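You operate a simulated robot arm through the tools that you are given. There is no shell and no other tool. Be economical: measure what you need, move in short steps, check, and stop when the job is done.

The job below is to be done with a simulated robot arm. You get a single attempt, and the scene is never put back.

JOB
Pour the covered amber band mould to its upper line, mist it clear and cover it again.
Fine: knobbed dust cover aside on the bench; blue label cup and spray bottle go back; the hot air stays off.

The check looks at the end state, three seconds after you hand in, the way a careful person would. Anything else that was tipped, shoved, dropped, spilled or broken makes it a failure. Lids that push on must go on centred and level and be pressed home; caps that screw on are set level and turned clockwise until they are tight.

ROBOT AND FRAMES
A 6-joint arm with a two-finger parallel gripper, fixed in place. Base frame: the origin is at the foot of the arm, x ahead of it, y to its left, z up; the work surface is at about z = 740. Units: mm, rad, N and s.
With the tool pointing down near the work surface it reaches from about 300 to 700 mm from the base axis. Its first joint turns from -2.897 to 2.897 rad. Payload 4.1 kg.
The tool frame sits at the grasp point between the pads (the TCP): z along the fingers, y along the line on which they close. The tips reach 23 mm beyond it. The gripper opens to 94 mm. The fingers are 38 mm wide and 10 mm thick; the gripper's body (54 by 96 mm) begins 39 mm behind the TCP.
Orientation is that of the tool frame in the base frame, as a unit quaternion [w, x, y, z]. With the fingers straight down and closing along the base's y, the tool's x points along the base's -x, its y along +y and its z along -z.

CONTROLS
- The arm moves only by the tool move_arm. Its argument "increments" is a list that holds one entry, the list of rows, each a list of 7 numbers: the shift along the tool's x, y, z in units of 40 mm (1.0 is 40 mm), then the turn, a rotation vector about the tool's x, y, z in units of 6 degrees (1.0 is 6 degrees), then the opening, from 0 (shut) to 1 (fully open). In form: [[[tx, ty, tz, wx, wy, wz, jaw], ...]]. A call has 1 to 8 rows; each row shifts and turns the commanded pose from where the row before left it, along the tool's axes as they then stand. A call with a number of a shift or a turn outside -1 to 1 is refused whole. Each row takes 0.2 s and may step no farther than 50 mm and 0.15 rad from the row before; otherwise, or with a gripper value out of range, the whole call is refused. Where a pose cannot be reached the arm comes as near as it can. A force on the tool above 40 N (or 10 N above the force at the start of the call, whichever is more), or a blocked arm, ends the call early, and 0.2 s more pass. The fingers move at their own pace (about 45 mm/s each) and stop on an object; they squeeze with about 24 N. The grip force told is the motor's: it shows also when the fingers shut on nothing. Time passes only in rows, and 0.2 s behind the last, so rows that do not move let the fingers close. It gives the time, the measured TCP pose, the force on the tool (base axes), the opening and the grip force at its end, in the units of the frame above (readings bear some noise), and new pictures: "views" is both (left out), scene, wrist or none.
- Cameras (640 x 400 px; columns grow to the right, rows downward): "scene" is fixed at [49.9, -500.2, 1522.3]; the picture's right is [0.65, -0.76, 0.00], its down [-0.59, -0.51, -0.63] and it looks along [0.47, 0.41, -0.78] (base axes); focal length 236 px, centre (320, 200). "wrist" rides on the gripper at [86, 16, -74] in the tool frame; the picture's right is [-0.18, 0.98, 0.00], its down [-0.58, -0.11, -0.81] and it looks along [-0.79, -0.15, 0.59] (tool axes); focal length 243 px, centre (320, 200). There is no depth. A picture from a camera that has moved, and an enlarged one, comes with that camera's place and axes in the base frame and with its lens.
- move_column(by): slides the trunk up (or, below 0, down) by that many mm; the arm rides with it, the base frame stays. It gives what a move gives, with no picture.
- close_up(camera, box): a new picture of the part [left, top, right, bottom] of that camera's present view, enlarged. It takes no simulated time.
- close_job(): hands the job in; it is judged then, once.

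Go step by step. Nothing tells you positions but the pictures and the camera data: compare them with the known pose of the tool, close in by small moves and look again before you grip or let go. The budget is 120 turns and 200 pictures, counting those below and the enlarged ones. Unless the task says otherwise, let go and move clear before handing in, and close with one line.

The tools are called by a JSON object that holds its "api" and its "payload". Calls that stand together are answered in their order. move_arm: Moves the arm, as the interface text tells. Its arguments: {"type":"object","properties":{"increments":{"type":"array"},"views":{"type":"string","enum":["both","scene","wrist","none"]}},"required":["increments"]} The other tools are called the same way: move_column (by) slides the trunk up or down; close_up (camera, box) takes an enlarged picture of a part of a camera's view; close_job () hands the job in.

At the start:

```text
clock: 0.0
tool_pos: [362.4, -143.7, 1261.4]
orientation: [0.0, 0.0, 1.0, 0.001]
force: [0.1, 0.0, -0.2]
opening: 93.8
finger_force: 0.1
trunk travel left (down, up): [-500.0, 90.0]
```

scene: 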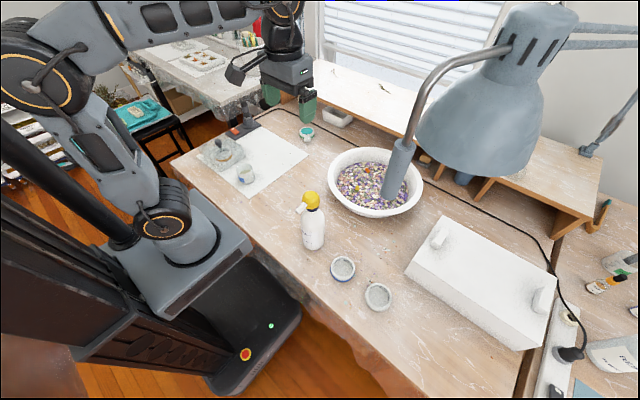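
wrist: 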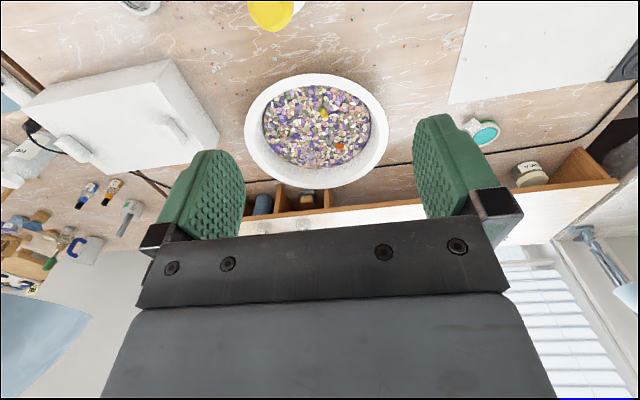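

I see a bench with a white box with two knobs (probably the dust cover), a spray bottle with yellow head, and several small cups. I'll enlarge parts to identify them.

{"api": "close_up", "payload": {"camera": "scene", "box": [180, 110, 340, 210]}}

{"api": "close_up", "payload": {"camera": "scene", "box": [280, 180, 440, 320]}}

{"api": "close_up", "payload": {"camera": "scene", "box": [390, 200, 640, 400]}}

```text
4.00 times, centred on (260, 160) of scene
camera zoom: at [49.9, -500.2, 1522.3], right [0.65, -0.76, 0.0], down [-0.59, -0.51, -0.63], along [0.47, 0.41, -0.78], focal length 944 px, centre (560, 360)
```

zoom: 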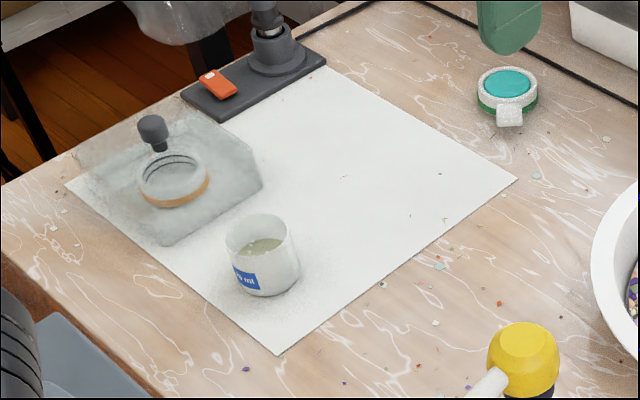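

```text
2.86 times, centred on (360, 250) of scene
camera zoom: at [49.9, -500.2, 1522.3], right [0.65, -0.76, 0.0], down [-0.59, -0.51, -0.63], along [0.47, 0.41, -0.78], focal length 674 px, centre (206, 57)
```

zoom: 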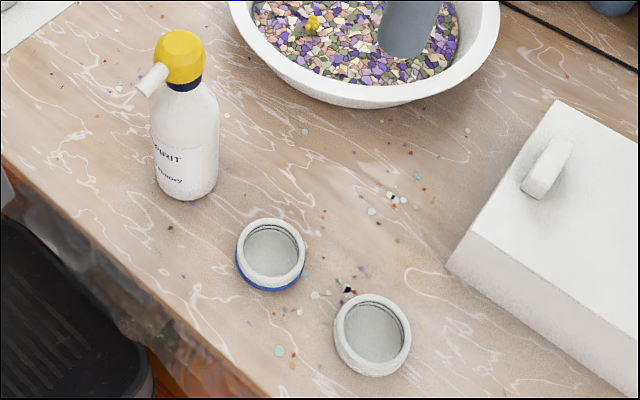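

```text
2.00 times, centred on (515, 300) of scene
camera zoom: at [49.9, -500.2, 1522.3], right [0.65, -0.76, 0.0], down [-0.59, -0.51, -0.63], along [0.47, 0.41, -0.78], focal length 472 px, centre (-70, 0)
```

zoom: 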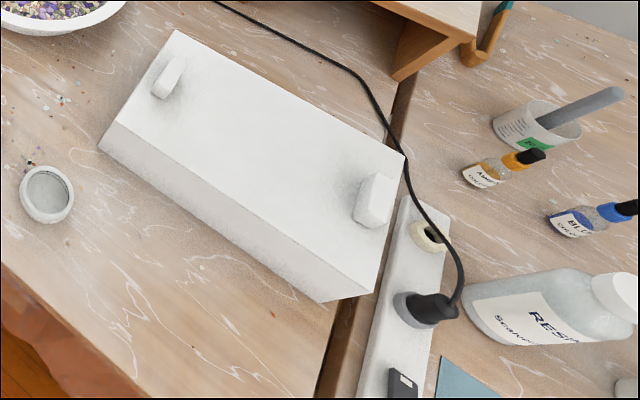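

The clear cover with a dark knob hides the amber-band mould near (415, 449). The blue-label cup is near (400, 248) and the spirit spray near (350, -205). I move left first, keeping height, to see the mould from the wrist.

{"api": "move_arm", "payload": {"increments": [[[0, 1, 0, 0, 0, -1, 1], [0.105, 0.995, 0, 0, 0, -1, 1], [0.208, 0.978, 0, 0, 0, -1, 1], [0.309, 0.951, 0, 0, 0, -1, 1], [0.407, 0.914, 0, 0, 0, -1, 1], [0.5, 0.866, 0, 0, 0, -1, 1], [0.588, 0.809, 0, 0, 0, -1, 1], [0.669, 0.743, 0, 0, 0, -1, 1]]], "views": "both"}}

```text
clock: 1.8
tool_pos: [176.8, 68.6, 1259.4]
orientation: [-0.01, -0.406, 0.914, -0.002]
force: [-0.8, 0.6, -0.1]
opening: 94.1
finger_force: 0.1
trunk travel left (down, up): [-500.0, 90.0]
camera wrist: at [108.6, 17.2, 1333.5], right [-0.61, 0.8, 0.0], down [0.48, 0.37, 0.79], along [0.63, 0.48, -0.61], focal length 243 px, centre (320, 200)
```

scene: 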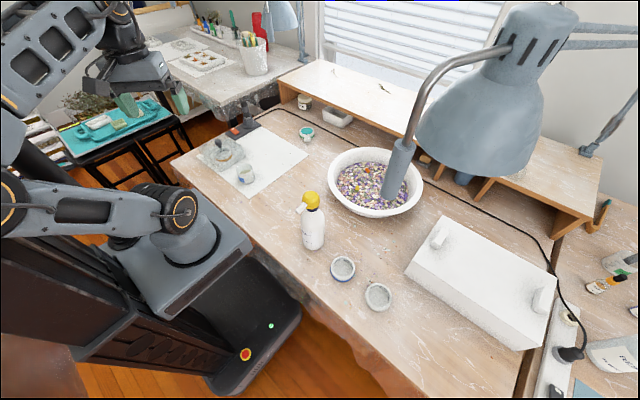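
wrist: 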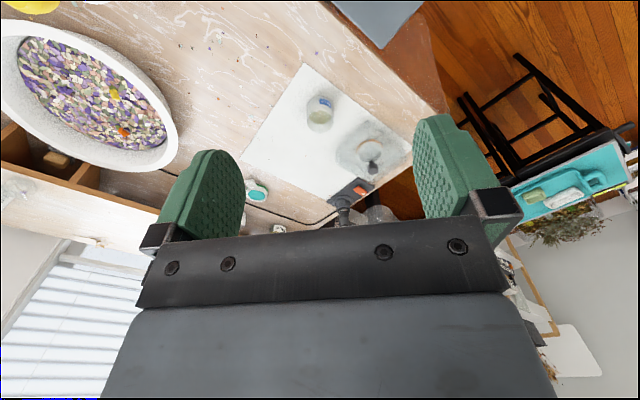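

The arm swung further back than I meant (yaw sign), with no harm. Now I go out toward the mould and lower.

{"api": "move_arm", "payload": {"increments": [[[-0.89, 0.277, 0.5, 0, 0, 0, 1], [-0.89, 0.277, 0.5, 0, 0, 0, 1], [-0.89, 0.277, 0.5, 0, 0, 0, 1], [-0.89, 0.277, 0.5, 0, 0, 0, 1], [-0.89, 0.277, 0.5, 0, 0, 0, 1], [-0.89, 0.277, 0.5, 0, 0, 0, 1], [-0.89, 0.277, 0.5, 0, 0, 0, 1]]], "views": "wrist"}}

{"api": "move_column", "payload": {"by": -200}}

{"api": "close_up", "payload": {"camera": "wrist", "box": [160, 0, 480, 200]}}

```text
clock: 3.4
tool_pos: [280.6, 305.5, 1120.6]
orientation: [0.0, -0.406, 0.914, -0.001]
force: [0.5, 1.1, 0.0]
opening: 93.9
finger_force: 0.0
trunk travel left (down, up): [-500.0, 90.0]
camera wrist: at [210.1, 252.6, 1194.0], right [-0.61, 0.79, 0.0], down [0.47, 0.36, 0.81], along [0.64, 0.49, -0.59], focal length 243 px, centre (320, 200)
```

wrist: 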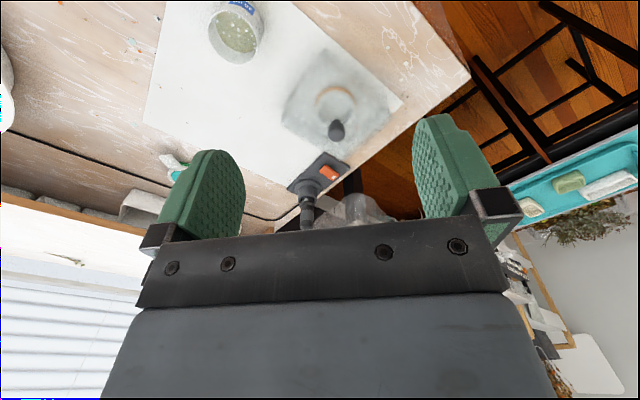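

```text
clock: 5.6
tool_pos: [279.4, 303.9, 922.3]
orientation: [0.0, -0.407, 0.913, 0.0]
force: [0.0, 0.1, -0.1]
opening: 94.2
finger_force: 0.1
trunk travel left (down, up): [-300.0, 290.0]
```

```text
2.00 times, centred on (320, 100) of wrist
camera zoom: at [209.7, 251.5, 994.6], right [-0.61, 0.79, 0.0], down [0.47, 0.36, 0.81], along [0.64, 0.49, -0.59], focal length 485 px, centre (320, 400)
```

zoom: 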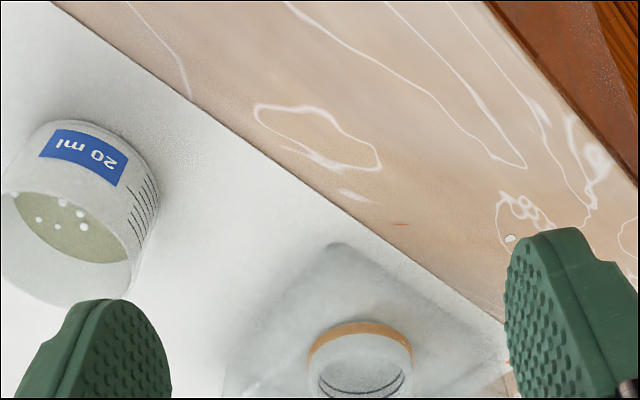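

The cup is marked "20 ml" with graduations. I look between the fingers at the cover and knob.

{"api": "close_up", "payload": {"camera": "wrist", "box": [200, 60, 480, 260]}}

{"api": "close_up", "payload": {"camera": "scene", "box": [180, 110, 290, 200]}}

```text
2.00 times, centred on (340, 160) of wrist
camera zoom: at [209.7, 251.5, 994.6], right [-0.61, 0.79, 0.0], down [0.47, 0.36, 0.81], along [0.64, 0.49, -0.59], focal length 485 px, centre (280, 280)
```

zoom: 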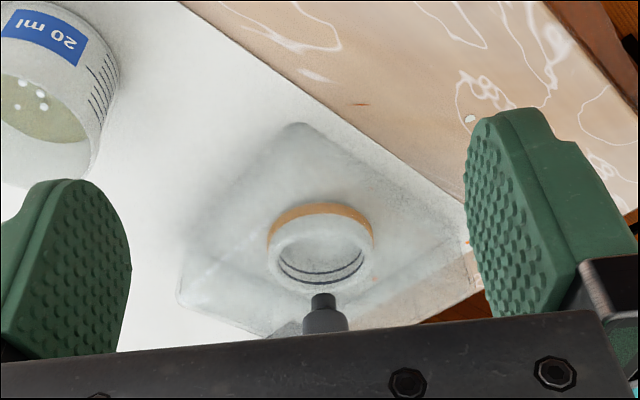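

```text
4.44 times, centred on (235, 155) of scene
camera zoom: at [49.9, -500.2, 1522.3], right [0.65, -0.76, 0.0], down [-0.59, -0.51, -0.63], along [0.47, 0.41, -0.78], focal length 1049 px, centre (698, 400)
```

zoom: 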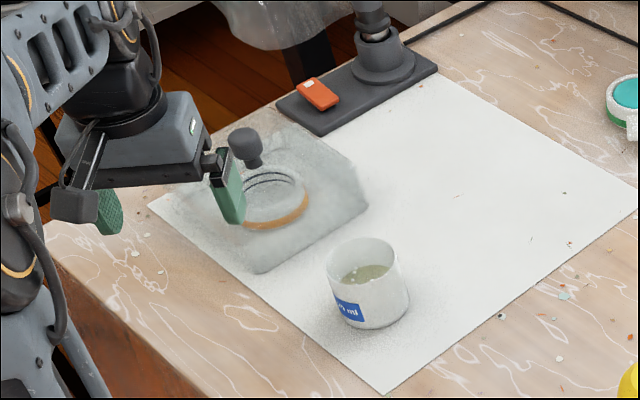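

The knob appears near (424, 458, 822). I move most of the way over it at z≈920 and look again.

{"api": "move_arm", "payload": {"increments": [[[-1, 0, 0, 0, 0, 0, 1], [-1, 0, 0, 0, 0, 0, 1], [-1, 0, 0, 0, 0, 0, 1]]], "views": "both"}}

```text
clock: 6.4
tool_pos: [362.8, 393.9, 919.5]
orientation: [0.0, -0.407, 0.914, 0.0]
force: [-0.9, -1.0, 0.7]
opening: 94.0
finger_force: 0.1
trunk travel left (down, up): [-300.0, 290.0]
camera wrist: at [293.2, 341.9, 993.2], right [-0.61, 0.79, 0.0], down [0.47, 0.36, 0.81], along [0.64, 0.49, -0.59], focal length 243 px, centre (320, 200)
```

scene: 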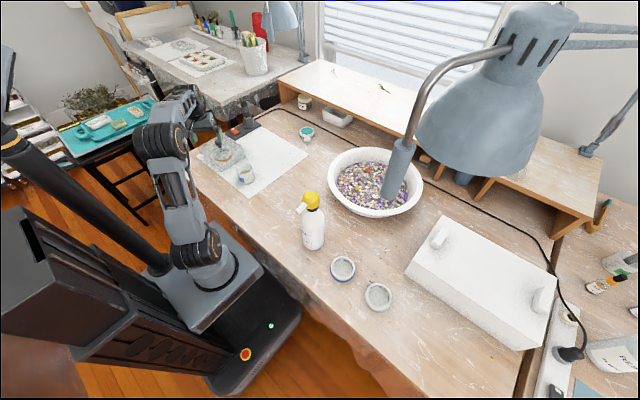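
wrist: 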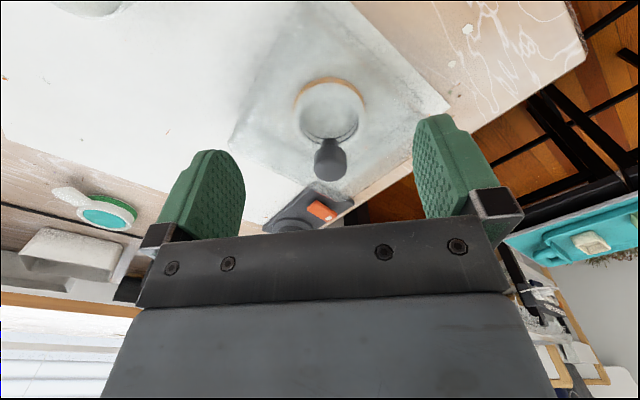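

{"api": "move_arm", "payload": {"increments": [[[-0.75, -0.04, 0.33, 0, 0, 0, 1], [-0.75, -0.04, 0.33, 0, 0, 0, 1], [-0.75, -0.04, 0.33, 0, 0, 0, 1]]], "views": "wrist"}}

{"api": "close_up", "payload": {"camera": "scene", "box": [180, 100, 290, 200]}}

```text
clock: 7.2
tool_pos: [424.3, 458.1, 882.2]
orientation: [0.0, -0.406, 0.914, 0.0]
force: [0.7, -0.3, 0.9]
opening: 93.9
finger_force: 0.1
trunk travel left (down, up): [-300.0, 290.0]
camera wrist: at [354.8, 406.1, 954.8], right [-0.61, 0.79, 0.0], down [0.47, 0.36, 0.81], along [0.64, 0.49, -0.59], focal length 243 px, centre (320, 200)
```

wrist: 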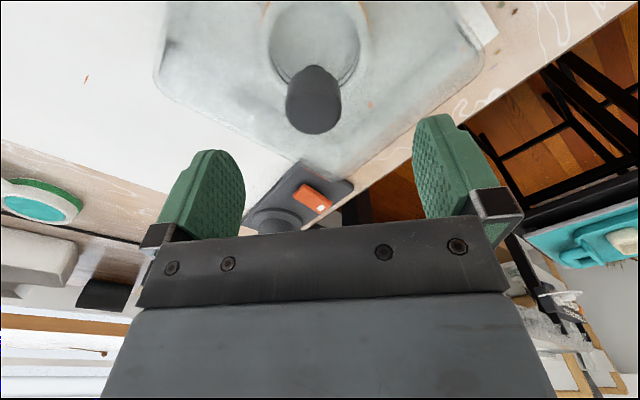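

```text
4.00 times, centred on (235, 150) of scene
camera zoom: at [49.9, -500.2, 1522.3], right [0.65, -0.76, 0.0], down [-0.59, -0.51, -0.63], along [0.47, 0.41, -0.78], focal length 944 px, centre (660, 400)
```

zoom: 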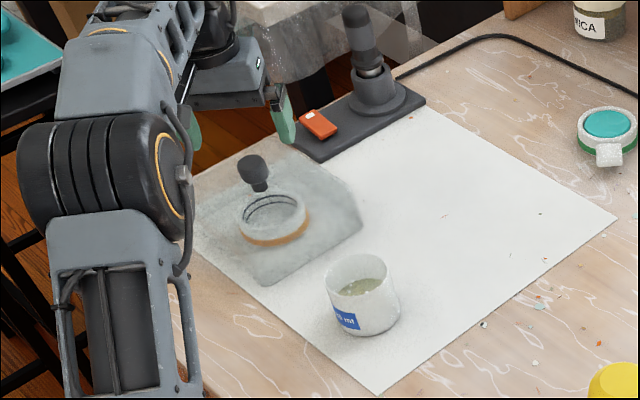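

Knob triangulates to about (428, 457, top 820). Centre and descend to z≈811 with jaws open.

{"api": "move_arm", "payload": {"increments": [[[-0.05, -0.08, 0.5, 0, 0, 0, 1], [0, 0, 0.5, 0, 0, 0, 1], [0, 0, 0.4, 0, 0, 0, 1], [0, 0, 0, 0, 0, 0, 1]]], "views": "wrist"}}

{"api": "close_up", "payload": {"camera": "scene", "box": [180, 100, 290, 200]}}

```text
clock: 8.2
tool_pos: [427.8, 458.0, 826.2]
orientation: [-0.001, -0.407, 0.914, -0.001]
force: [0.1, -0.5, 0.3]
opening: 94.1
finger_force: 0.2
trunk travel left (down, up): [-300.0, 290.0]
camera wrist: at [358.1, 404.4, 899.3], right [-0.61, 0.79, 0.0], down [0.47, 0.36, 0.81], along [0.64, 0.49, -0.59], focal length 243 px, centre (320, 200)
```

wrist: 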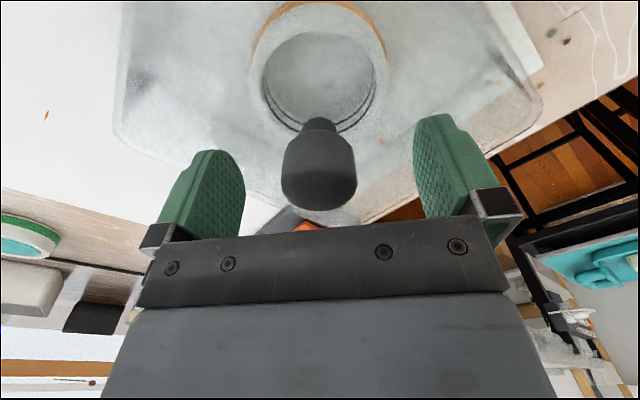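

```text
4.00 times, centred on (235, 150) of scene
camera zoom: at [49.9, -500.2, 1522.3], right [0.65, -0.76, 0.0], down [-0.59, -0.51, -0.63], along [0.47, 0.41, -0.78], focal length 944 px, centre (660, 400)
```

zoom: 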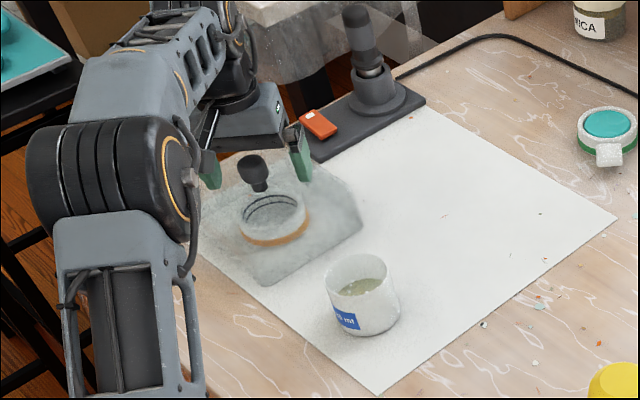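

{"api": "move_arm", "payload": {"increments": [[[0, 0, 0.35, 0, 0, 0, 1], [0, 0, 0, 0, 0, 0, 0.2], [0, 0, 0, 0, 0, 0, 0.2], [0, 0, 0, 0, 0, 0, 0.2], [0, 0, 0, 0, 0, 0, 0.2], [0, 0, 0, 0, 0, 0, 0.2]]], "views": "wrist"}}

```text
clock: 8.6
tool_pos: [429.8, 457.9, 824.5]
orientation: [0.011, -0.407, 0.914, 0.005]
force: [5.3, -4.4, 18.1]
opening: 77.2
finger_force: 4.3
trunk travel left (down, up): [-300.0, 290.0]
stopped in row 2: the force on the tool passed its limit (the readings are from after the stop); the commanded pose is now the measured one
camera wrist: at [357.8, 404.1, 896.2], right [-0.61, 0.79, 0.01], down [0.46, 0.34, 0.82], along [0.65, 0.5, -0.57], focal length 243 px, centre (320, 200)
```

wrist: 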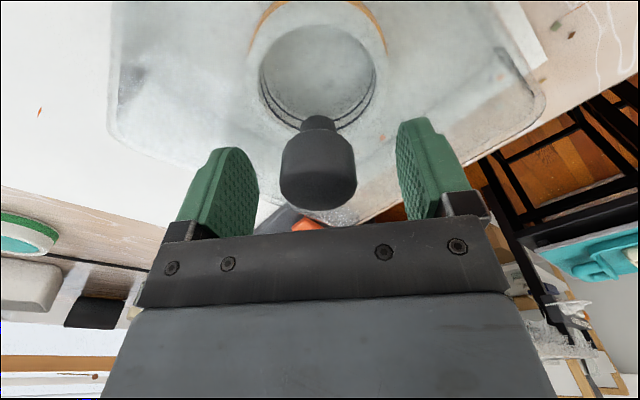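

Something met the fingertips at z≈801, presumably the cover's top. I'll lift 3 mm, re-level, and close on the knob there.

{"api": "move_arm", "payload": {"increments": [[[0, 0, -0.1, 0, 0.23, 0, 0.8], [0, 0, 0, 0, 0, 0, 0.2], [0, 0, 0, 0, 0, 0, 0.2], [0, 0, 0, 0, 0, 0, 0.2], [0, 0, 0, 0, 0, 0, 0.2]]], "views": "wrist"}}

{"api": "close_up", "payload": {"camera": "scene", "box": [180, 100, 290, 200]}}

```text
clock: 9.8
tool_pos: [429.1, 457.5, 825.3]
orientation: [-0.002, -0.407, 0.913, -0.001]
force: [0.7, 0.8, 0.1]
opening: 30.8
finger_force: 24.2
trunk travel left (down, up): [-300.0, 290.0]
camera wrist: at [359.0, 405.4, 899.1], right [-0.61, 0.79, 0.0], down [0.47, 0.36, 0.8], along [0.64, 0.49, -0.6], focal length 243 px, centre (320, 200)
```

wrist: 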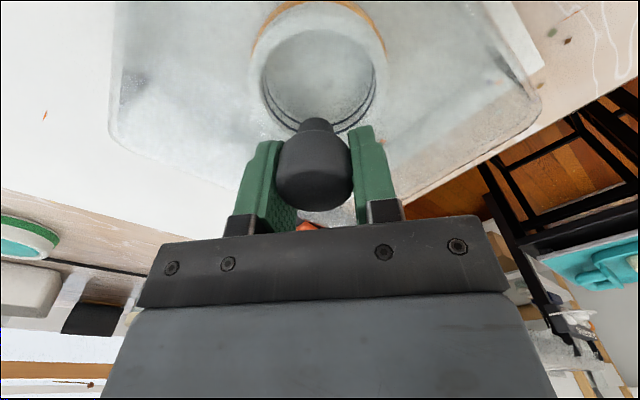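

```text
4.00 times, centred on (235, 150) of scene
camera zoom: at [49.9, -500.2, 1522.3], right [0.65, -0.76, 0.0], down [-0.59, -0.51, -0.63], along [0.47, 0.41, -0.78], focal length 944 px, centre (660, 400)
```

zoom: 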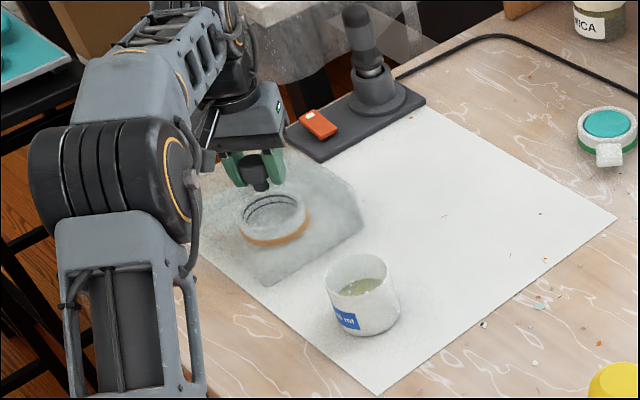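

Knob gripped (30.8 mm). Lift straight up 160 mm.

{"api": "move_arm", "payload": {"increments": [[[0, 0, -0.3, 0, 0, 0, 0.2], [0, 0, -0.6, 0, 0, 0, 0.2], [0, 0, -0.8, 0, 0, 0, 0.2], [0, 0, -0.8, 0, 0, 0, 0.2], [0, 0, -0.8, 0, 0, 0, 0.2], [0, 0, -0.5, 0, 0, 0, 0.2], [0, 0, -0.3, 0, 0, 0, 0.2]]], "views": "both"}}

{"api": "close_up", "payload": {"camera": "scene", "box": [180, 60, 340, 200]}}

```text
clock: 11.4
tool_pos: [425.0, 454.4, 986.2]
orientation: [-0.003, -0.407, 0.913, -0.001]
force: [-0.3, -0.5, -1.5]
opening: 30.5
finger_force: 24.0
out of reach, approached as far as the arm can: row 7
trunk travel left (down, up): [-300.0, 290.0]
camera wrist: at [354.7, 400.9, 1060.3], right [-0.61, 0.79, 0.0], down [0.47, 0.36, 0.8], along [0.64, 0.49, -0.6], focal length 243 px, centre (320, 200)
```

scene: 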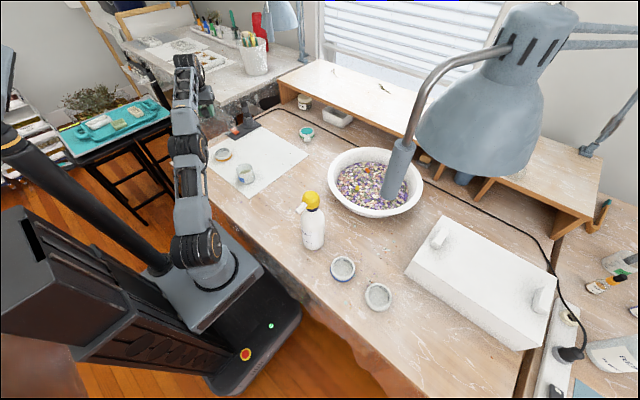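
wrist: 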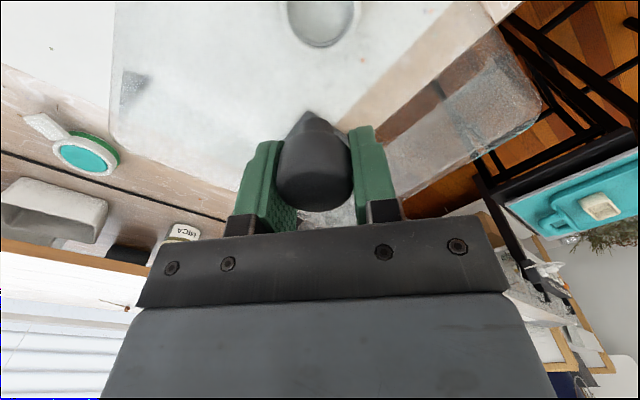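

```text
2.86 times, centred on (260, 130) of scene
camera zoom: at [49.9, -500.2, 1522.3], right [0.65, -0.76, 0.0], down [-0.59, -0.51, -0.63], along [0.47, 0.41, -0.78], focal length 674 px, centre (491, 400)
```

zoom: 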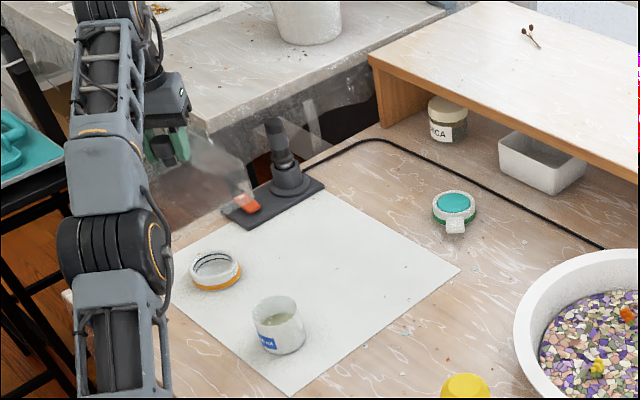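

The cover is off and the mould uncovered. I carry the cover inward and round to free bench near (420, 50).

{"api": "move_arm", "payload": {"increments": [[[0.8, 0, 0, 0, 0, 0, 0.2], [1, 0, 0.1, 0, 0, 0, 0.2], [1, 0, 0.1, 0, 0, 0, 0.2], [1, 0, 0.1, 0, 0, 0, 0.2], [0.8, 0, 0.1, 0, 0, 0, 0.2], [0.4, 0, 0, 0, 0, 0, 0.2]]], "views": "none"}}

{"api": "move_arm", "payload": {"increments": [[[0.3226, -0.833, 0, 0, 0, 0.833, 0.2], [0.249, -0.858, 0, 0, 0, 0.833, 0.2], [0.173, -0.876, 0, 0, 0, 0.833, 0.2], [0.096, -0.888, 0, 0, 0, 0.833, 0.2], [0.018, -0.893, 0, 0, 0, 0.833, 0.2], [-0.059, -0.891, 0, 0, 0, 0.833, 0.2], [-0.137, -0.882, 0, 0, 0, 0.833, 0.2], [-0.213, -0.867, 0, 0, 0, 0.833, 0.2]]], "views": "both"}}

```text
clock: 12.8
tool_pos: [288.8, 305.1, 972.2]
orientation: [-0.002, -0.406, 0.914, -0.002]
force: [1.0, 0.2, -0.7]
opening: 30.6
finger_force: 23.6
trunk travel left (down, up): [-300.0, 290.0]
```

```text
clock: 14.6
tool_pos: [420.1, 48.9, 968.8]
orientation: [-0.002, -0.069, 0.998, -0.001]
force: [-0.7, 0.7, -0.4]
opening: 30.3
finger_force: 24.4
trunk travel left (down, up): [-300.0, 290.0]
camera wrist: at [332.2, 54.5, 1042.6], right [0.05, 1.0, 0.0], down [0.59, -0.02, 0.8], along [0.8, -0.04, -0.59], focal length 243 px, centre (320, 200)
```

scene: 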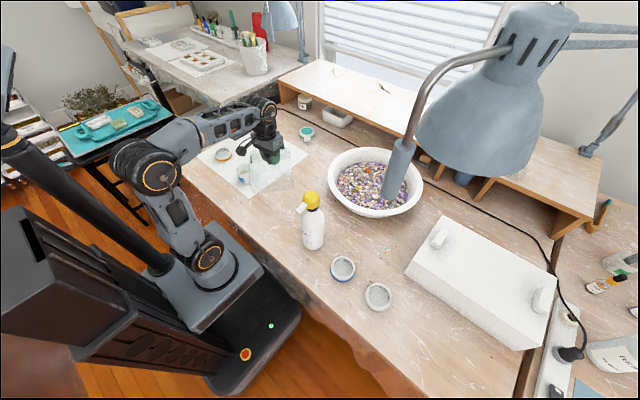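
wrist: 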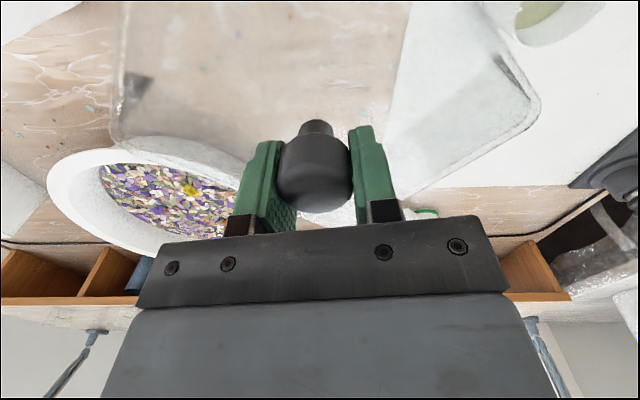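

Shift slightly toward −y so that it rests wholly on bare bench, then lower.

{"api": "move_arm", "payload": {"increments": [[[0, -0.6, 0.4, 0, 0, 0, 0.2], [0, 0, 0.8, 0, 0, 0, 0.2], [0, 0, 0.8, 0, 0, 0, 0.2], [0, 0, 0.7, 0, 0, 0, 0.2], [0, 0, 0.5, 0, 0, 0, 0.2], [0, 0, 0.2, 0, 0, 0, 0.2], [0, 0, 0, 0, 0, 0, 0.2]]], "views": "scene"}}

{"api": "close_up", "payload": {"camera": "scene", "box": [220, 110, 350, 220]}}

```text
clock: 16.2
tool_pos: [421.7, 24.3, 835.6]
orientation: [-0.003, -0.07, 0.998, -0.002]
force: [-1.1, -0.5, -0.9]
opening: 30.9
finger_force: 23.5
trunk travel left (down, up): [-300.0, 290.0]
```

scene: 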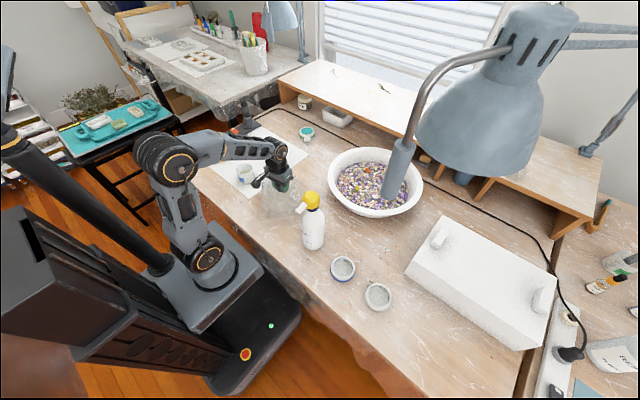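

```text
3.64 times, centred on (285, 165) of scene
camera zoom: at [49.9, -500.2, 1522.3], right [0.65, -0.76, 0.0], down [-0.59, -0.51, -0.63], along [0.47, 0.41, -0.78], focal length 858 px, centre (447, 327)
```

zoom: 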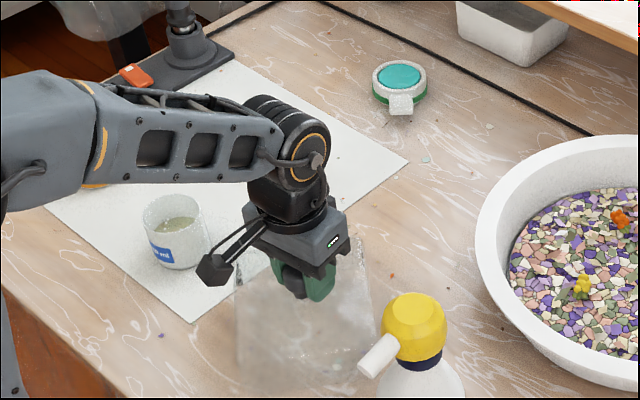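

{"api": "move_arm", "payload": {"increments": [[[0, 0, 0.12, 0, 0, 0, 0.2], [0, 0, 0.08, 0, 0, 0, 0.2], [0, 0, 0.04, 0, 0, 0, 0.2], [0, 0, 0, 0, 0, 0, 0.2]]], "views": "none"}}

```text
clock: 17.2
tool_pos: [422.3, 24.8, 826.4]
orientation: [-0.003, -0.07, 0.998, -0.002]
force: [-0.5, -0.3, -1.3]
opening: 30.6
finger_force: 23.8
trunk travel left (down, up): [-300.0, 290.0]
```

{"api": "move_arm", "payload": {"increments": [[[0, 0, 0.03, 0, 0, 0, 0.2], [0, 0, 0.03, 0, 0, 0, 0.2], [0, 0, 0, 0, 0, 0, 0.2]]], "views": "none"}}

```text
clock: 18.0
tool_pos: [422.4, 24.0, 824.6]
orientation: [-0.002, -0.07, 0.998, -0.001]
force: [1.3, -0.2, -0.8]
opening: 30.7
finger_force: 23.9
trunk travel left (down, up): [-300.0, 290.0]
```

{"api": "move_arm", "payload": {"increments": [[[0, 0, 0.03, 0, 0, 0, 0.2], [0, 0, 0.03, 0, 0, 0, 0.2], [0, 0, 0, 0, 0, 0, 0.2]]], "views": "none"}}

```text
clock: 18.8
tool_pos: [423.1, 24.6, 823.1]
orientation: [-0.002, -0.071, 0.997, -0.002]
force: [0.2, -1.3, 5.9]
opening: 30.6
finger_force: 24.3
trunk travel left (down, up): [-300.0, 290.0]
```

Contact. Release and rise.

{"api": "move_arm", "payload": {"increments": [[[0, 0, -0.02, 0, 0, 0, 0.5], [0, 0, 0, 0, 0, 0, 0.8], [0, 0, 0, 0, 0, 0, 0.8], [0, 0, -0.5, 0, 0, 0, 0.8], [0, 0, -1, 0, 0, 0, 0.8], [0, 0, -1, 0, 0, 0, 1], [0, 0, -1, 0, 0, 0, 1]]], "views": "both"}}

```text
clock: 20.4
tool_pos: [422.2, 23.4, 960.4]
orientation: [-0.003, -0.07, 0.998, -0.001]
force: [-0.3, -0.2, -0.2]
opening: 94.2
finger_force: 0.0
trunk travel left (down, up): [-300.0, 290.0]
camera wrist: at [334.9, 29.2, 1035.1], right [0.05, 1.0, 0.0], down [0.59, -0.02, 0.8], along [0.8, -0.04, -0.6], focal length 243 px, centre (320, 200)
```

scene: 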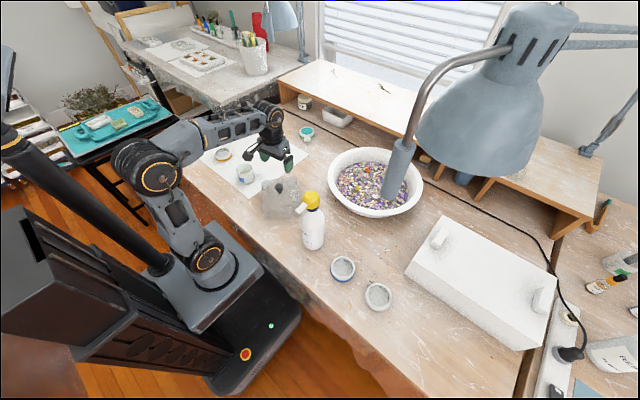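
wrist: 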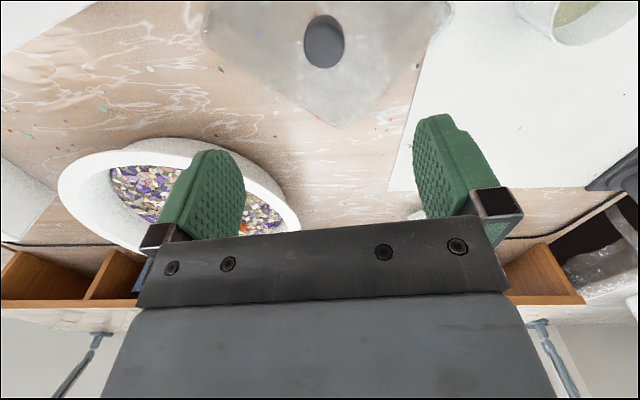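

Cover is aside, standing. Now I examine the mould, cup and sprayer closely.

{"api": "close_up", "payload": {"camera": "scene", "box": [200, 140, 264, 190]}}

{"api": "close_up", "payload": {"camera": "scene", "box": [260, 170, 350, 260]}}

```text
8.00 times, centred on (232, 165) of scene
camera zoom: at [49.9, -500.2, 1522.3], right [0.65, -0.76, 0.0], down [-0.59, -0.51, -0.63], along [0.47, 0.41, -0.78], focal length 1888 px, centre (1024, 480)
```

zoom: 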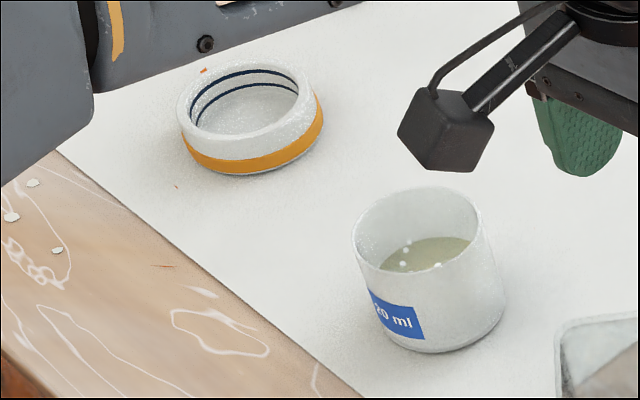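

```text
4.44 times, centred on (305, 215) of scene
camera zoom: at [49.9, -500.2, 1522.3], right [0.65, -0.76, 0.0], down [-0.59, -0.51, -0.63], along [0.47, 0.41, -0.78], focal length 1049 px, centre (387, 133)
```

zoom: 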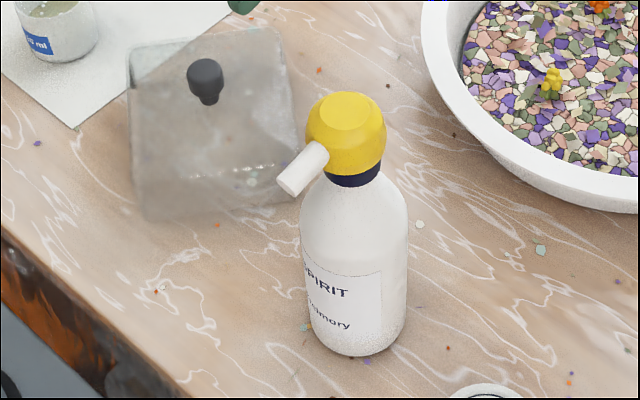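

Plan: grip the cup from the side with the hand turned 180° (camera on top), pouring toward +x over the mould. First turn the wrist while travelling above the cup at z≈960.

{"api": "move_arm", "payload": {"increments": [[[0.033, 0.705, 0, 0, 0, -1, 1], [-0.041, 0.705, 0, 0, 0, -1, 1], [-0.114, 0.697, 0, 0, 0, -1, 1], [-0.186, 0.681, 0, 0, 0, -1, 1], [-0.257, 0.658, 0, 0, 0, -1, 1], [-0.324, 0.628, 0, 0, 0, -1, 1], [-0.388, 0.59, 0, 0, 0, -1, 1], [-0.448, 0.546, 0, 0, 0, -1, 1]]], "views": "none"}}

{"api": "move_arm", "payload": {"increments": [[[0, 0, 0, 0, 0, -1, 1], [0, 0, 0, 0, 0, -1, 1], [0, 0, 0, 0, 0, -1, 1], [0, 0, 0, 0, 0, -1, 1], [0, 0, 0, 0, 0, -1, 1], [0, 0, 0, 0, 0, -1, 1], [0, 0, 0, 0, 0, -1, 1], [0, 0, 0, 0, 0, -1, 1]]], "views": "none"}}

{"api": "move_arm", "payload": {"increments": [[[0, 0, 0, 0, 0, -1, 1], [0, 0, 0, 0, 0, -1, 1], [0, 0, 0, 0, 0, -1, 1], [0, 0, 0, 0, 0, -1, 1], [0, 0, 0, 0, 0, -1, 1], [0, 0, 0, 0, 0, -1, 1], [0, 0, 0, 0, 0, -1, 1], [0, 0, 0, 0, 0, -1, 1]]], "views": "both"}}

```text
clock: 22.2
tool_pos: [378.8, 246.4, 961.6]
orientation: [-0.003, -0.471, 0.882, -0.001]
force: [-0.7, 0.2, 0.4]
opening: 93.9
finger_force: 0.1
trunk travel left (down, up): [-300.0, 290.0]
```

```text
clock: 24.0
tool_pos: [381.0, 247.9, 961.6]
orientation: [0.002, 0.789, -0.615, -0.001]
force: [-0.4, 0.0, -0.6]
opening: 94.1
finger_force: 0.1
trunk travel left (down, up): [-300.0, 290.0]
```

```text
clock: 25.8
tool_pos: [380.8, 247.8, 961.9]
orientation: [0.002, 0.97, -0.241, -0.001]
force: [-0.1, 1.0, -0.4]
opening: 94.0
finger_force: 0.0
trunk travel left (down, up): [-300.0, 290.0]
camera wrist: at [450.4, 193.7, 1034.7], right [-0.62, -0.78, 0.01], down [-0.46, 0.37, 0.81], along [-0.63, 0.5, -0.59], focal length 243 px, centre (320, 200)
```

scene: 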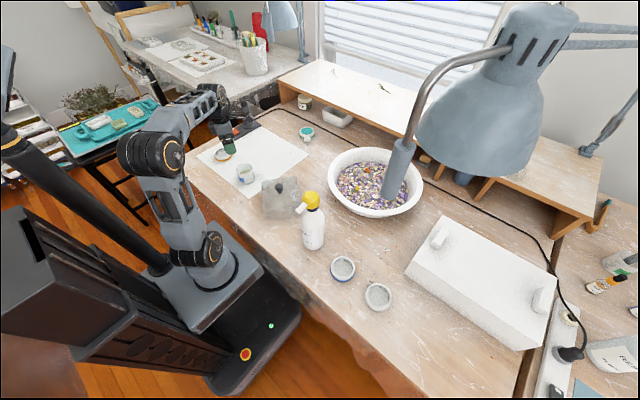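
wrist: 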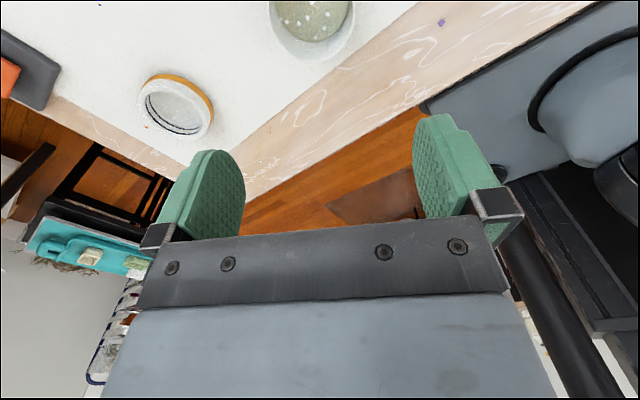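

Wrist turn works. Finish the turn and begin pitching up while backing off toward the base.

{"api": "move_arm", "payload": {"increments": [[[0, 0, 0, 0, 0, -1, 1], [0, 0, 0, 0, 0, -1, 1], [0, 0, 0, 0, 0, -1, 1], [0, 0, 0, 0, 0, -1, 1], [0, 0, 0, 0, 0, -0.67, 1], [-0.6, 0, 0, 0, 1, 0, 1], [-0.6, 0, -0.06, 0, 1, 0, 1], [-0.6, 0, -0.12, 0, 1, 0, 1]]], "views": "none"}}

{"api": "move_arm", "payload": {"increments": [[[-0.5, 0, -0.1, 0, 1, 0, 1], [-0.5, 0, -0.1, 0, 1, 0, 1], [0, 0, 0, 0, 1, 0, 1], [0, 0, 0, 0, 1, 0, 1], [0, 0, 0, 0, 1, 0, 1], [0, 0, 0, 0, 1, 0, 1], [0, 0, 0, 0, 1, 0, 1]]], "views": "both"}}

```text
clock: 27.6
tool_pos: [307.2, 248.3, 962.0]
orientation: [0.002, 0.988, -0.001, 0.156]
force: [-0.3, 0.0, -0.2]
opening: 93.9
finger_force: 0.0
trunk travel left (down, up): [-300.0, 290.0]
```

```text
clock: 29.2
tool_pos: [269.1, 245.9, 954.7]
orientation: [0.001, 0.867, 0.001, 0.499]
force: [0.6, -0.3, -0.1]
opening: 94.2
finger_force: 0.0
trunk travel left (down, up): [-300.0, 290.0]
camera wrist: at [248.0, 232.0, 1066.0], right [-0.09, -0.98, -0.16], down [-0.99, 0.11, -0.1], along [0.11, 0.15, -0.98], focal length 243 px, centre (320, 200)
```

scene: 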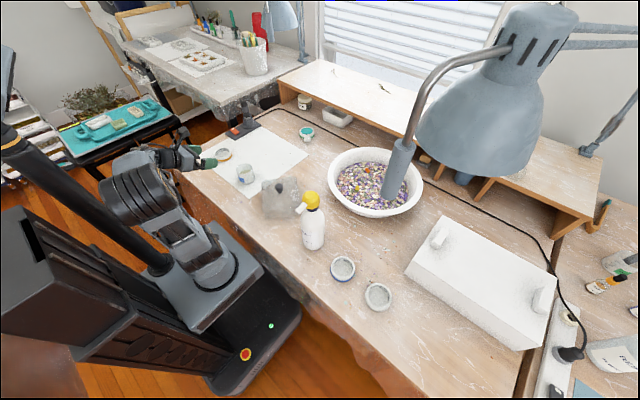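
wrist: 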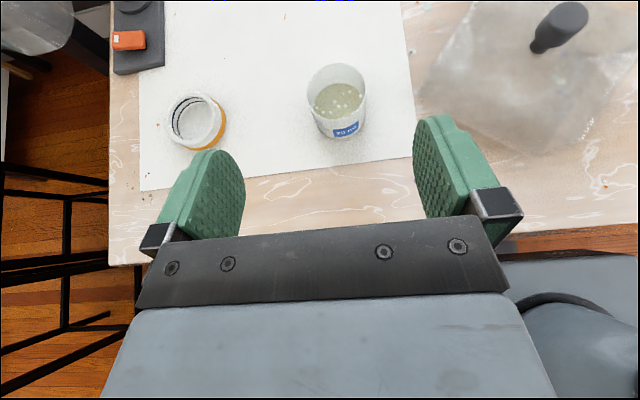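

The wrist view puts the cup at about (401, 241), Ø68, rim z≈805; mould at about (416, 446). I lower toward the side-grasp pose.

{"api": "move_column", "payload": {"by": -130}}

{"api": "move_arm", "payload": {"increments": [[[0, 0, 0, 0, 1, 0, 1], [0, 0, 0, 0, 1, 0, 1], [-0.3, 0.1, 0.1, 0, 0, 0, 1]]], "views": "both"}}

```text
clock: 30.8
tool_pos: [269.0, 247.7, 823.3]
orientation: [0.001, 0.867, 0.001, 0.498]
force: [-0.9, -0.9, 0.7]
opening: 94.1
finger_force: 0.0
trunk travel left (down, up): [-170.0, 420.0]
```

```text
clock: 31.6
tool_pos: [268.1, 241.2, 812.2]
orientation: [0.001, 0.81, 0.001, 0.587]
force: [-0.8, 0.6, 0.0]
opening: 94.1
finger_force: 0.0
trunk travel left (down, up): [-170.0, 420.0]
camera wrist: at [225.1, 227.1, 916.6], right [-0.06, -0.98, -0.17], down [-0.95, 0.11, -0.3], along [0.32, 0.15, -0.94], focal length 243 px, centre (320, 200)
```

scene: 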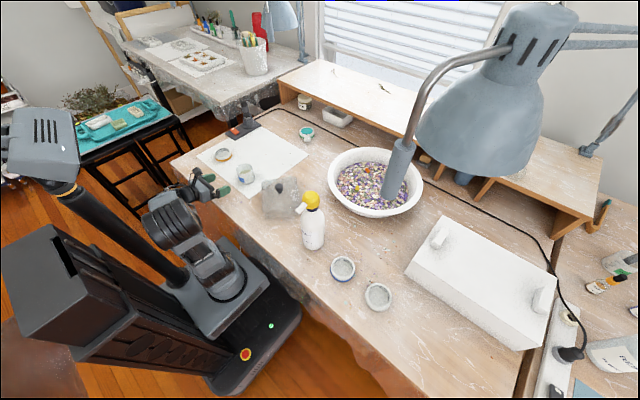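
wrist: 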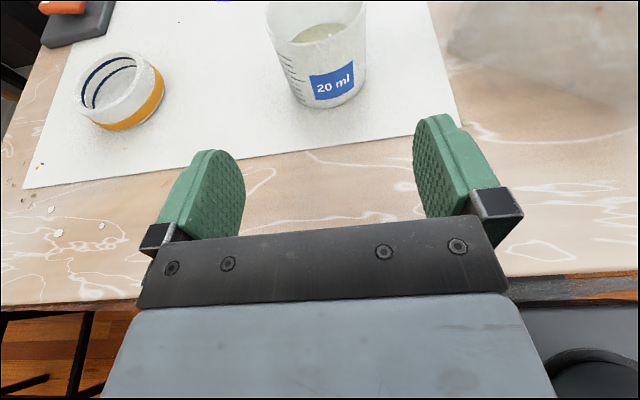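

{"api": "move_arm", "payload": {"increments": [[[-0.38, 0, 0.124, 0, 0, 0, 1], [-0.38, 0, 0.124, 0, 0, 0, 1], [0.245, 0, 0.755, 0, 0, 0, 1], [0.245, 0, 0.755, 0, 0, 0, 1], [0, 0, 0, 0, 0, 0, 1]]], "views": "both"}}

{"api": "close_up", "payload": {"camera": "scene", "box": [190, 140, 290, 220]}}

```text
clock: 32.8
tool_pos: [331.3, 241.2, 784.4]
orientation: [0.002, 0.81, 0.001, 0.586]
force: [-0.5, -0.3, 0.0]
opening: 94.0
finger_force: 0.0
trunk travel left (down, up): [-170.0, 420.0]
camera wrist: at [287.2, 226.4, 887.8], right [-0.06, -0.98, -0.17], down [-0.95, 0.11, -0.3], along [0.31, 0.15, -0.94], focal length 243 px, centre (320, 200)
```

scene: 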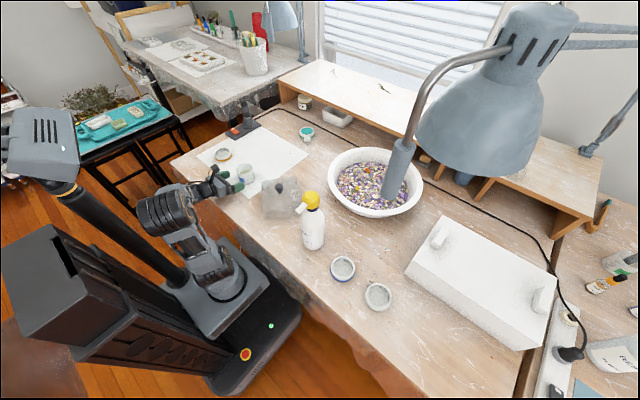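
wrist: 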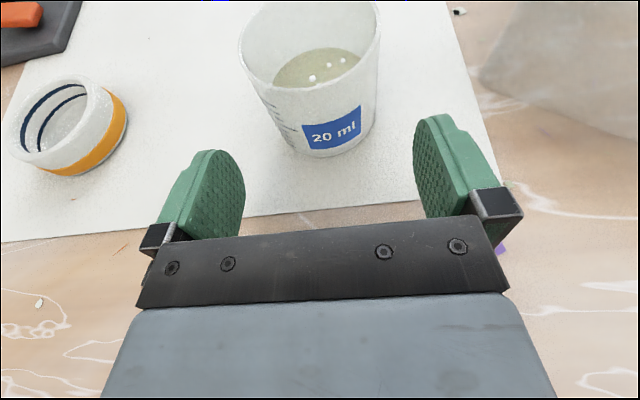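

```text
5.00 times, centred on (240, 180) of scene
camera zoom: at [49.9, -500.2, 1522.3], right [0.65, -0.76, 0.0], down [-0.59, -0.51, -0.63], along [0.47, 0.41, -0.78], focal length 1180 px, centre (720, 300)
```

zoom: 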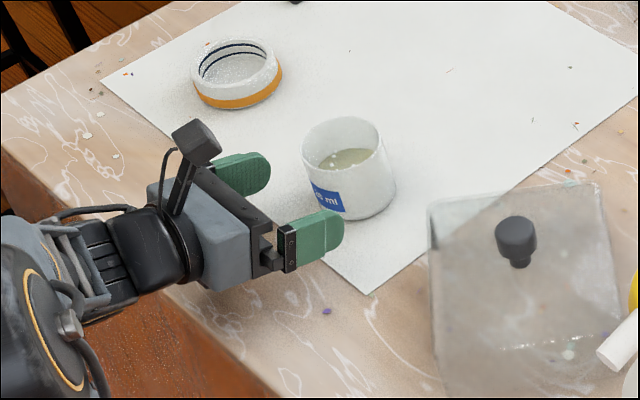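

{"api": "move_arm", "payload": {"increments": [[[0.15, -0.02, 0.6, 0, 0, 0, 1], [0.15, 0, 0.5, 0, 0, 0, 1], [0, 0, 0, 0, 0, 0, 1]]], "views": "both"}}

{"api": "close_up", "payload": {"camera": "scene", "box": [190, 140, 290, 220]}}

```text
clock: 33.6
tool_pos: [377.1, 242.4, 780.4]
orientation: [0.001, 0.81, 0.001, 0.586]
force: [-0.1, -0.1, 0.4]
opening: 94.0
finger_force: 0.1
trunk travel left (down, up): [-170.0, 420.0]
camera wrist: at [333.1, 228.5, 885.6], right [-0.06, -0.98, -0.17], down [-0.95, 0.11, -0.3], along [0.31, 0.15, -0.94], focal length 243 px, centre (320, 200)
```

scene: 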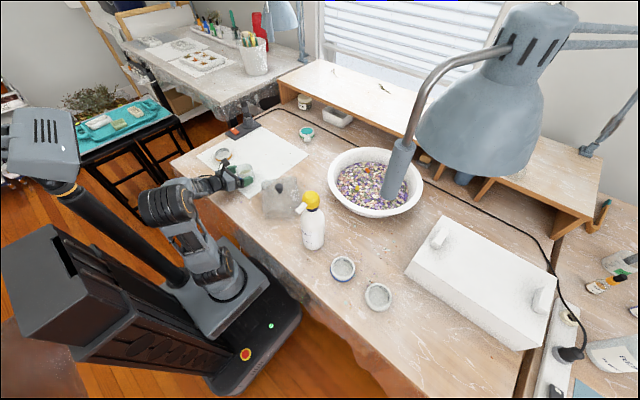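
wrist: 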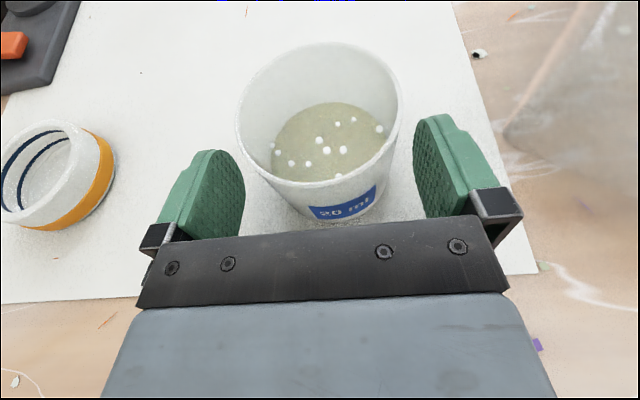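

```text
5.00 times, centred on (240, 180) of scene
camera zoom: at [49.9, -500.2, 1522.3], right [0.65, -0.76, 0.0], down [-0.59, -0.51, -0.63], along [0.47, 0.41, -0.78], focal length 1180 px, centre (720, 300)
```

zoom: 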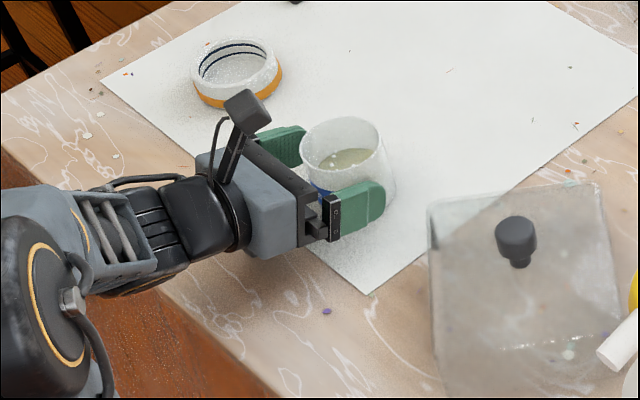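

{"api": "move_arm", "payload": {"increments": [[[0.13, 0, 0.4, 0, 0, 0, 1], [0, 0, 0, 0, 0, 0, 1], [0, 0, 0, 0, 0, 0, 0.5], [0, 0, 0, 0, 0, 0, 0.5], [0, 0, 0, 0, 0, 0, 0.5]]], "views": "wrist"}}

```text
clock: 34.8
tool_pos: [393.4, 243.1, 779.1]
orientation: [0.002, 0.81, 0.0, 0.586]
force: [0.8, -0.2, 0.1]
opening: 69.1
finger_force: 23.9
trunk travel left (down, up): [-170.0, 420.0]
camera wrist: at [348.9, 228.7, 884.4], right [-0.06, -0.98, -0.17], down [-0.95, 0.11, -0.3], along [0.31, 0.15, -0.94], focal length 243 px, centre (320, 200)
```

wrist: 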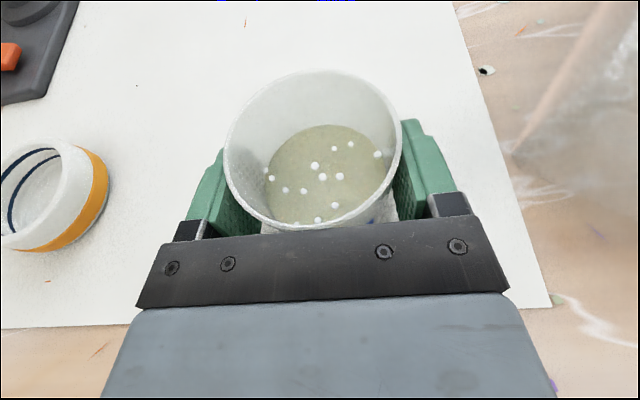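

Cup gripped. Lift it level, then carry left over to the near side of the mould gently.

{"api": "move_arm", "payload": {"increments": [[[0.2, 0, -0.065, 0, 0, 0, 0.5], [0.4, 0, -0.13, 0, 0, 0, 0.5], [0.5, 0, -0.165, 0, 0, 0, 0.5], [0.4, 0, -0.13, 0, 0, 0, 0.5], [0.2, 0, -0.065, 0, 0, 0, 0.5]]], "views": "wrist"}}

{"api": "move_arm", "payload": {"increments": [[[-0.03, -0.3, -0.1, 0, 0, 0, 0.5], [-0.03, -0.6, -0.1, 0, 0, 0, 0.5], [-0.03, -0.75, -0.1, 0, 0, 0, 0.5], [-0.03, -0.75, -0.1, 0, 0, 0, 0.5], [-0.03, -0.75, -0.1, 0, 0, 0, 0.5], [-0.03, -0.75, -0.1, 0, 0, 0, 0.5], [-0.03, -0.65, -0.1, 0, 0, 0, 0.5], [-0.03, -0.45, -0.06, 0, 0, 0, 0.5]]], "views": "both"}}

```text
clock: 36.0
tool_pos: [393.9, 241.4, 850.4]
orientation: [0.001, 0.81, 0.001, 0.586]
force: [0.3, 0.3, -1.9]
opening: 68.9
finger_force: 24.1
trunk travel left (down, up): [-170.0, 420.0]
camera wrist: at [351.0, 227.5, 953.4], right [-0.06, -0.98, -0.17], down [-0.95, 0.11, -0.3], along [0.31, 0.14, -0.94], focal length 243 px, centre (320, 200)
```

wrist: 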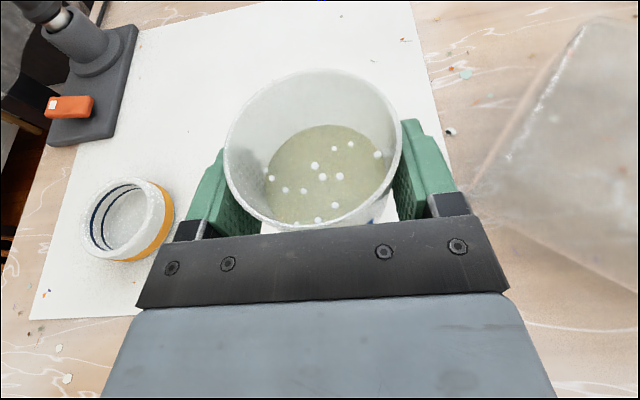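

```text
clock: 37.8
tool_pos: [363.2, 445.3, 848.7]
orientation: [0.003, 0.81, 0.001, 0.586]
force: [-0.2, 0.5, -1.1]
opening: 69.1
finger_force: 24.7
trunk travel left (down, up): [-170.0, 420.0]
camera wrist: at [320.3, 430.1, 953.5], right [-0.06, -0.98, -0.17], down [-0.95, 0.11, -0.3], along [0.31, 0.14, -0.94], focal length 243 px, centre (320, 200)
```

scene: 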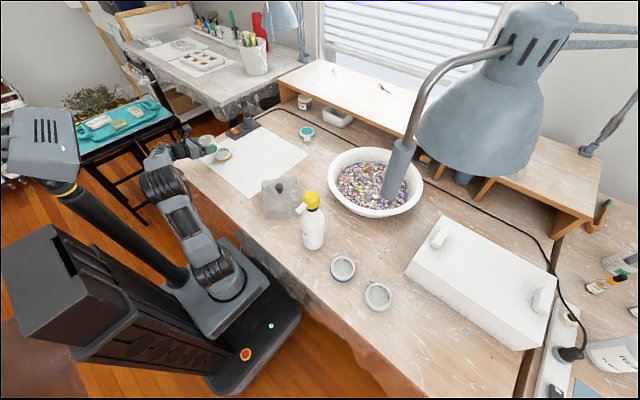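
wrist: 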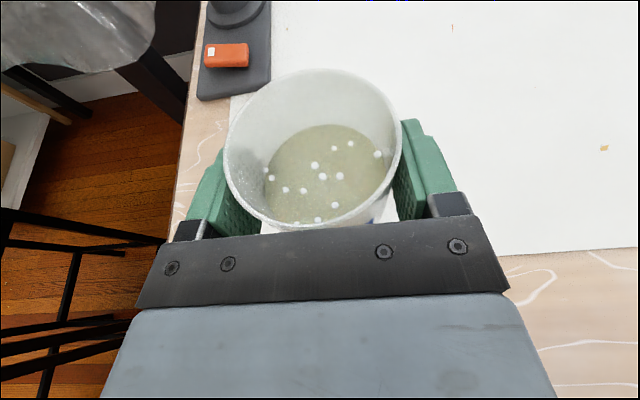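

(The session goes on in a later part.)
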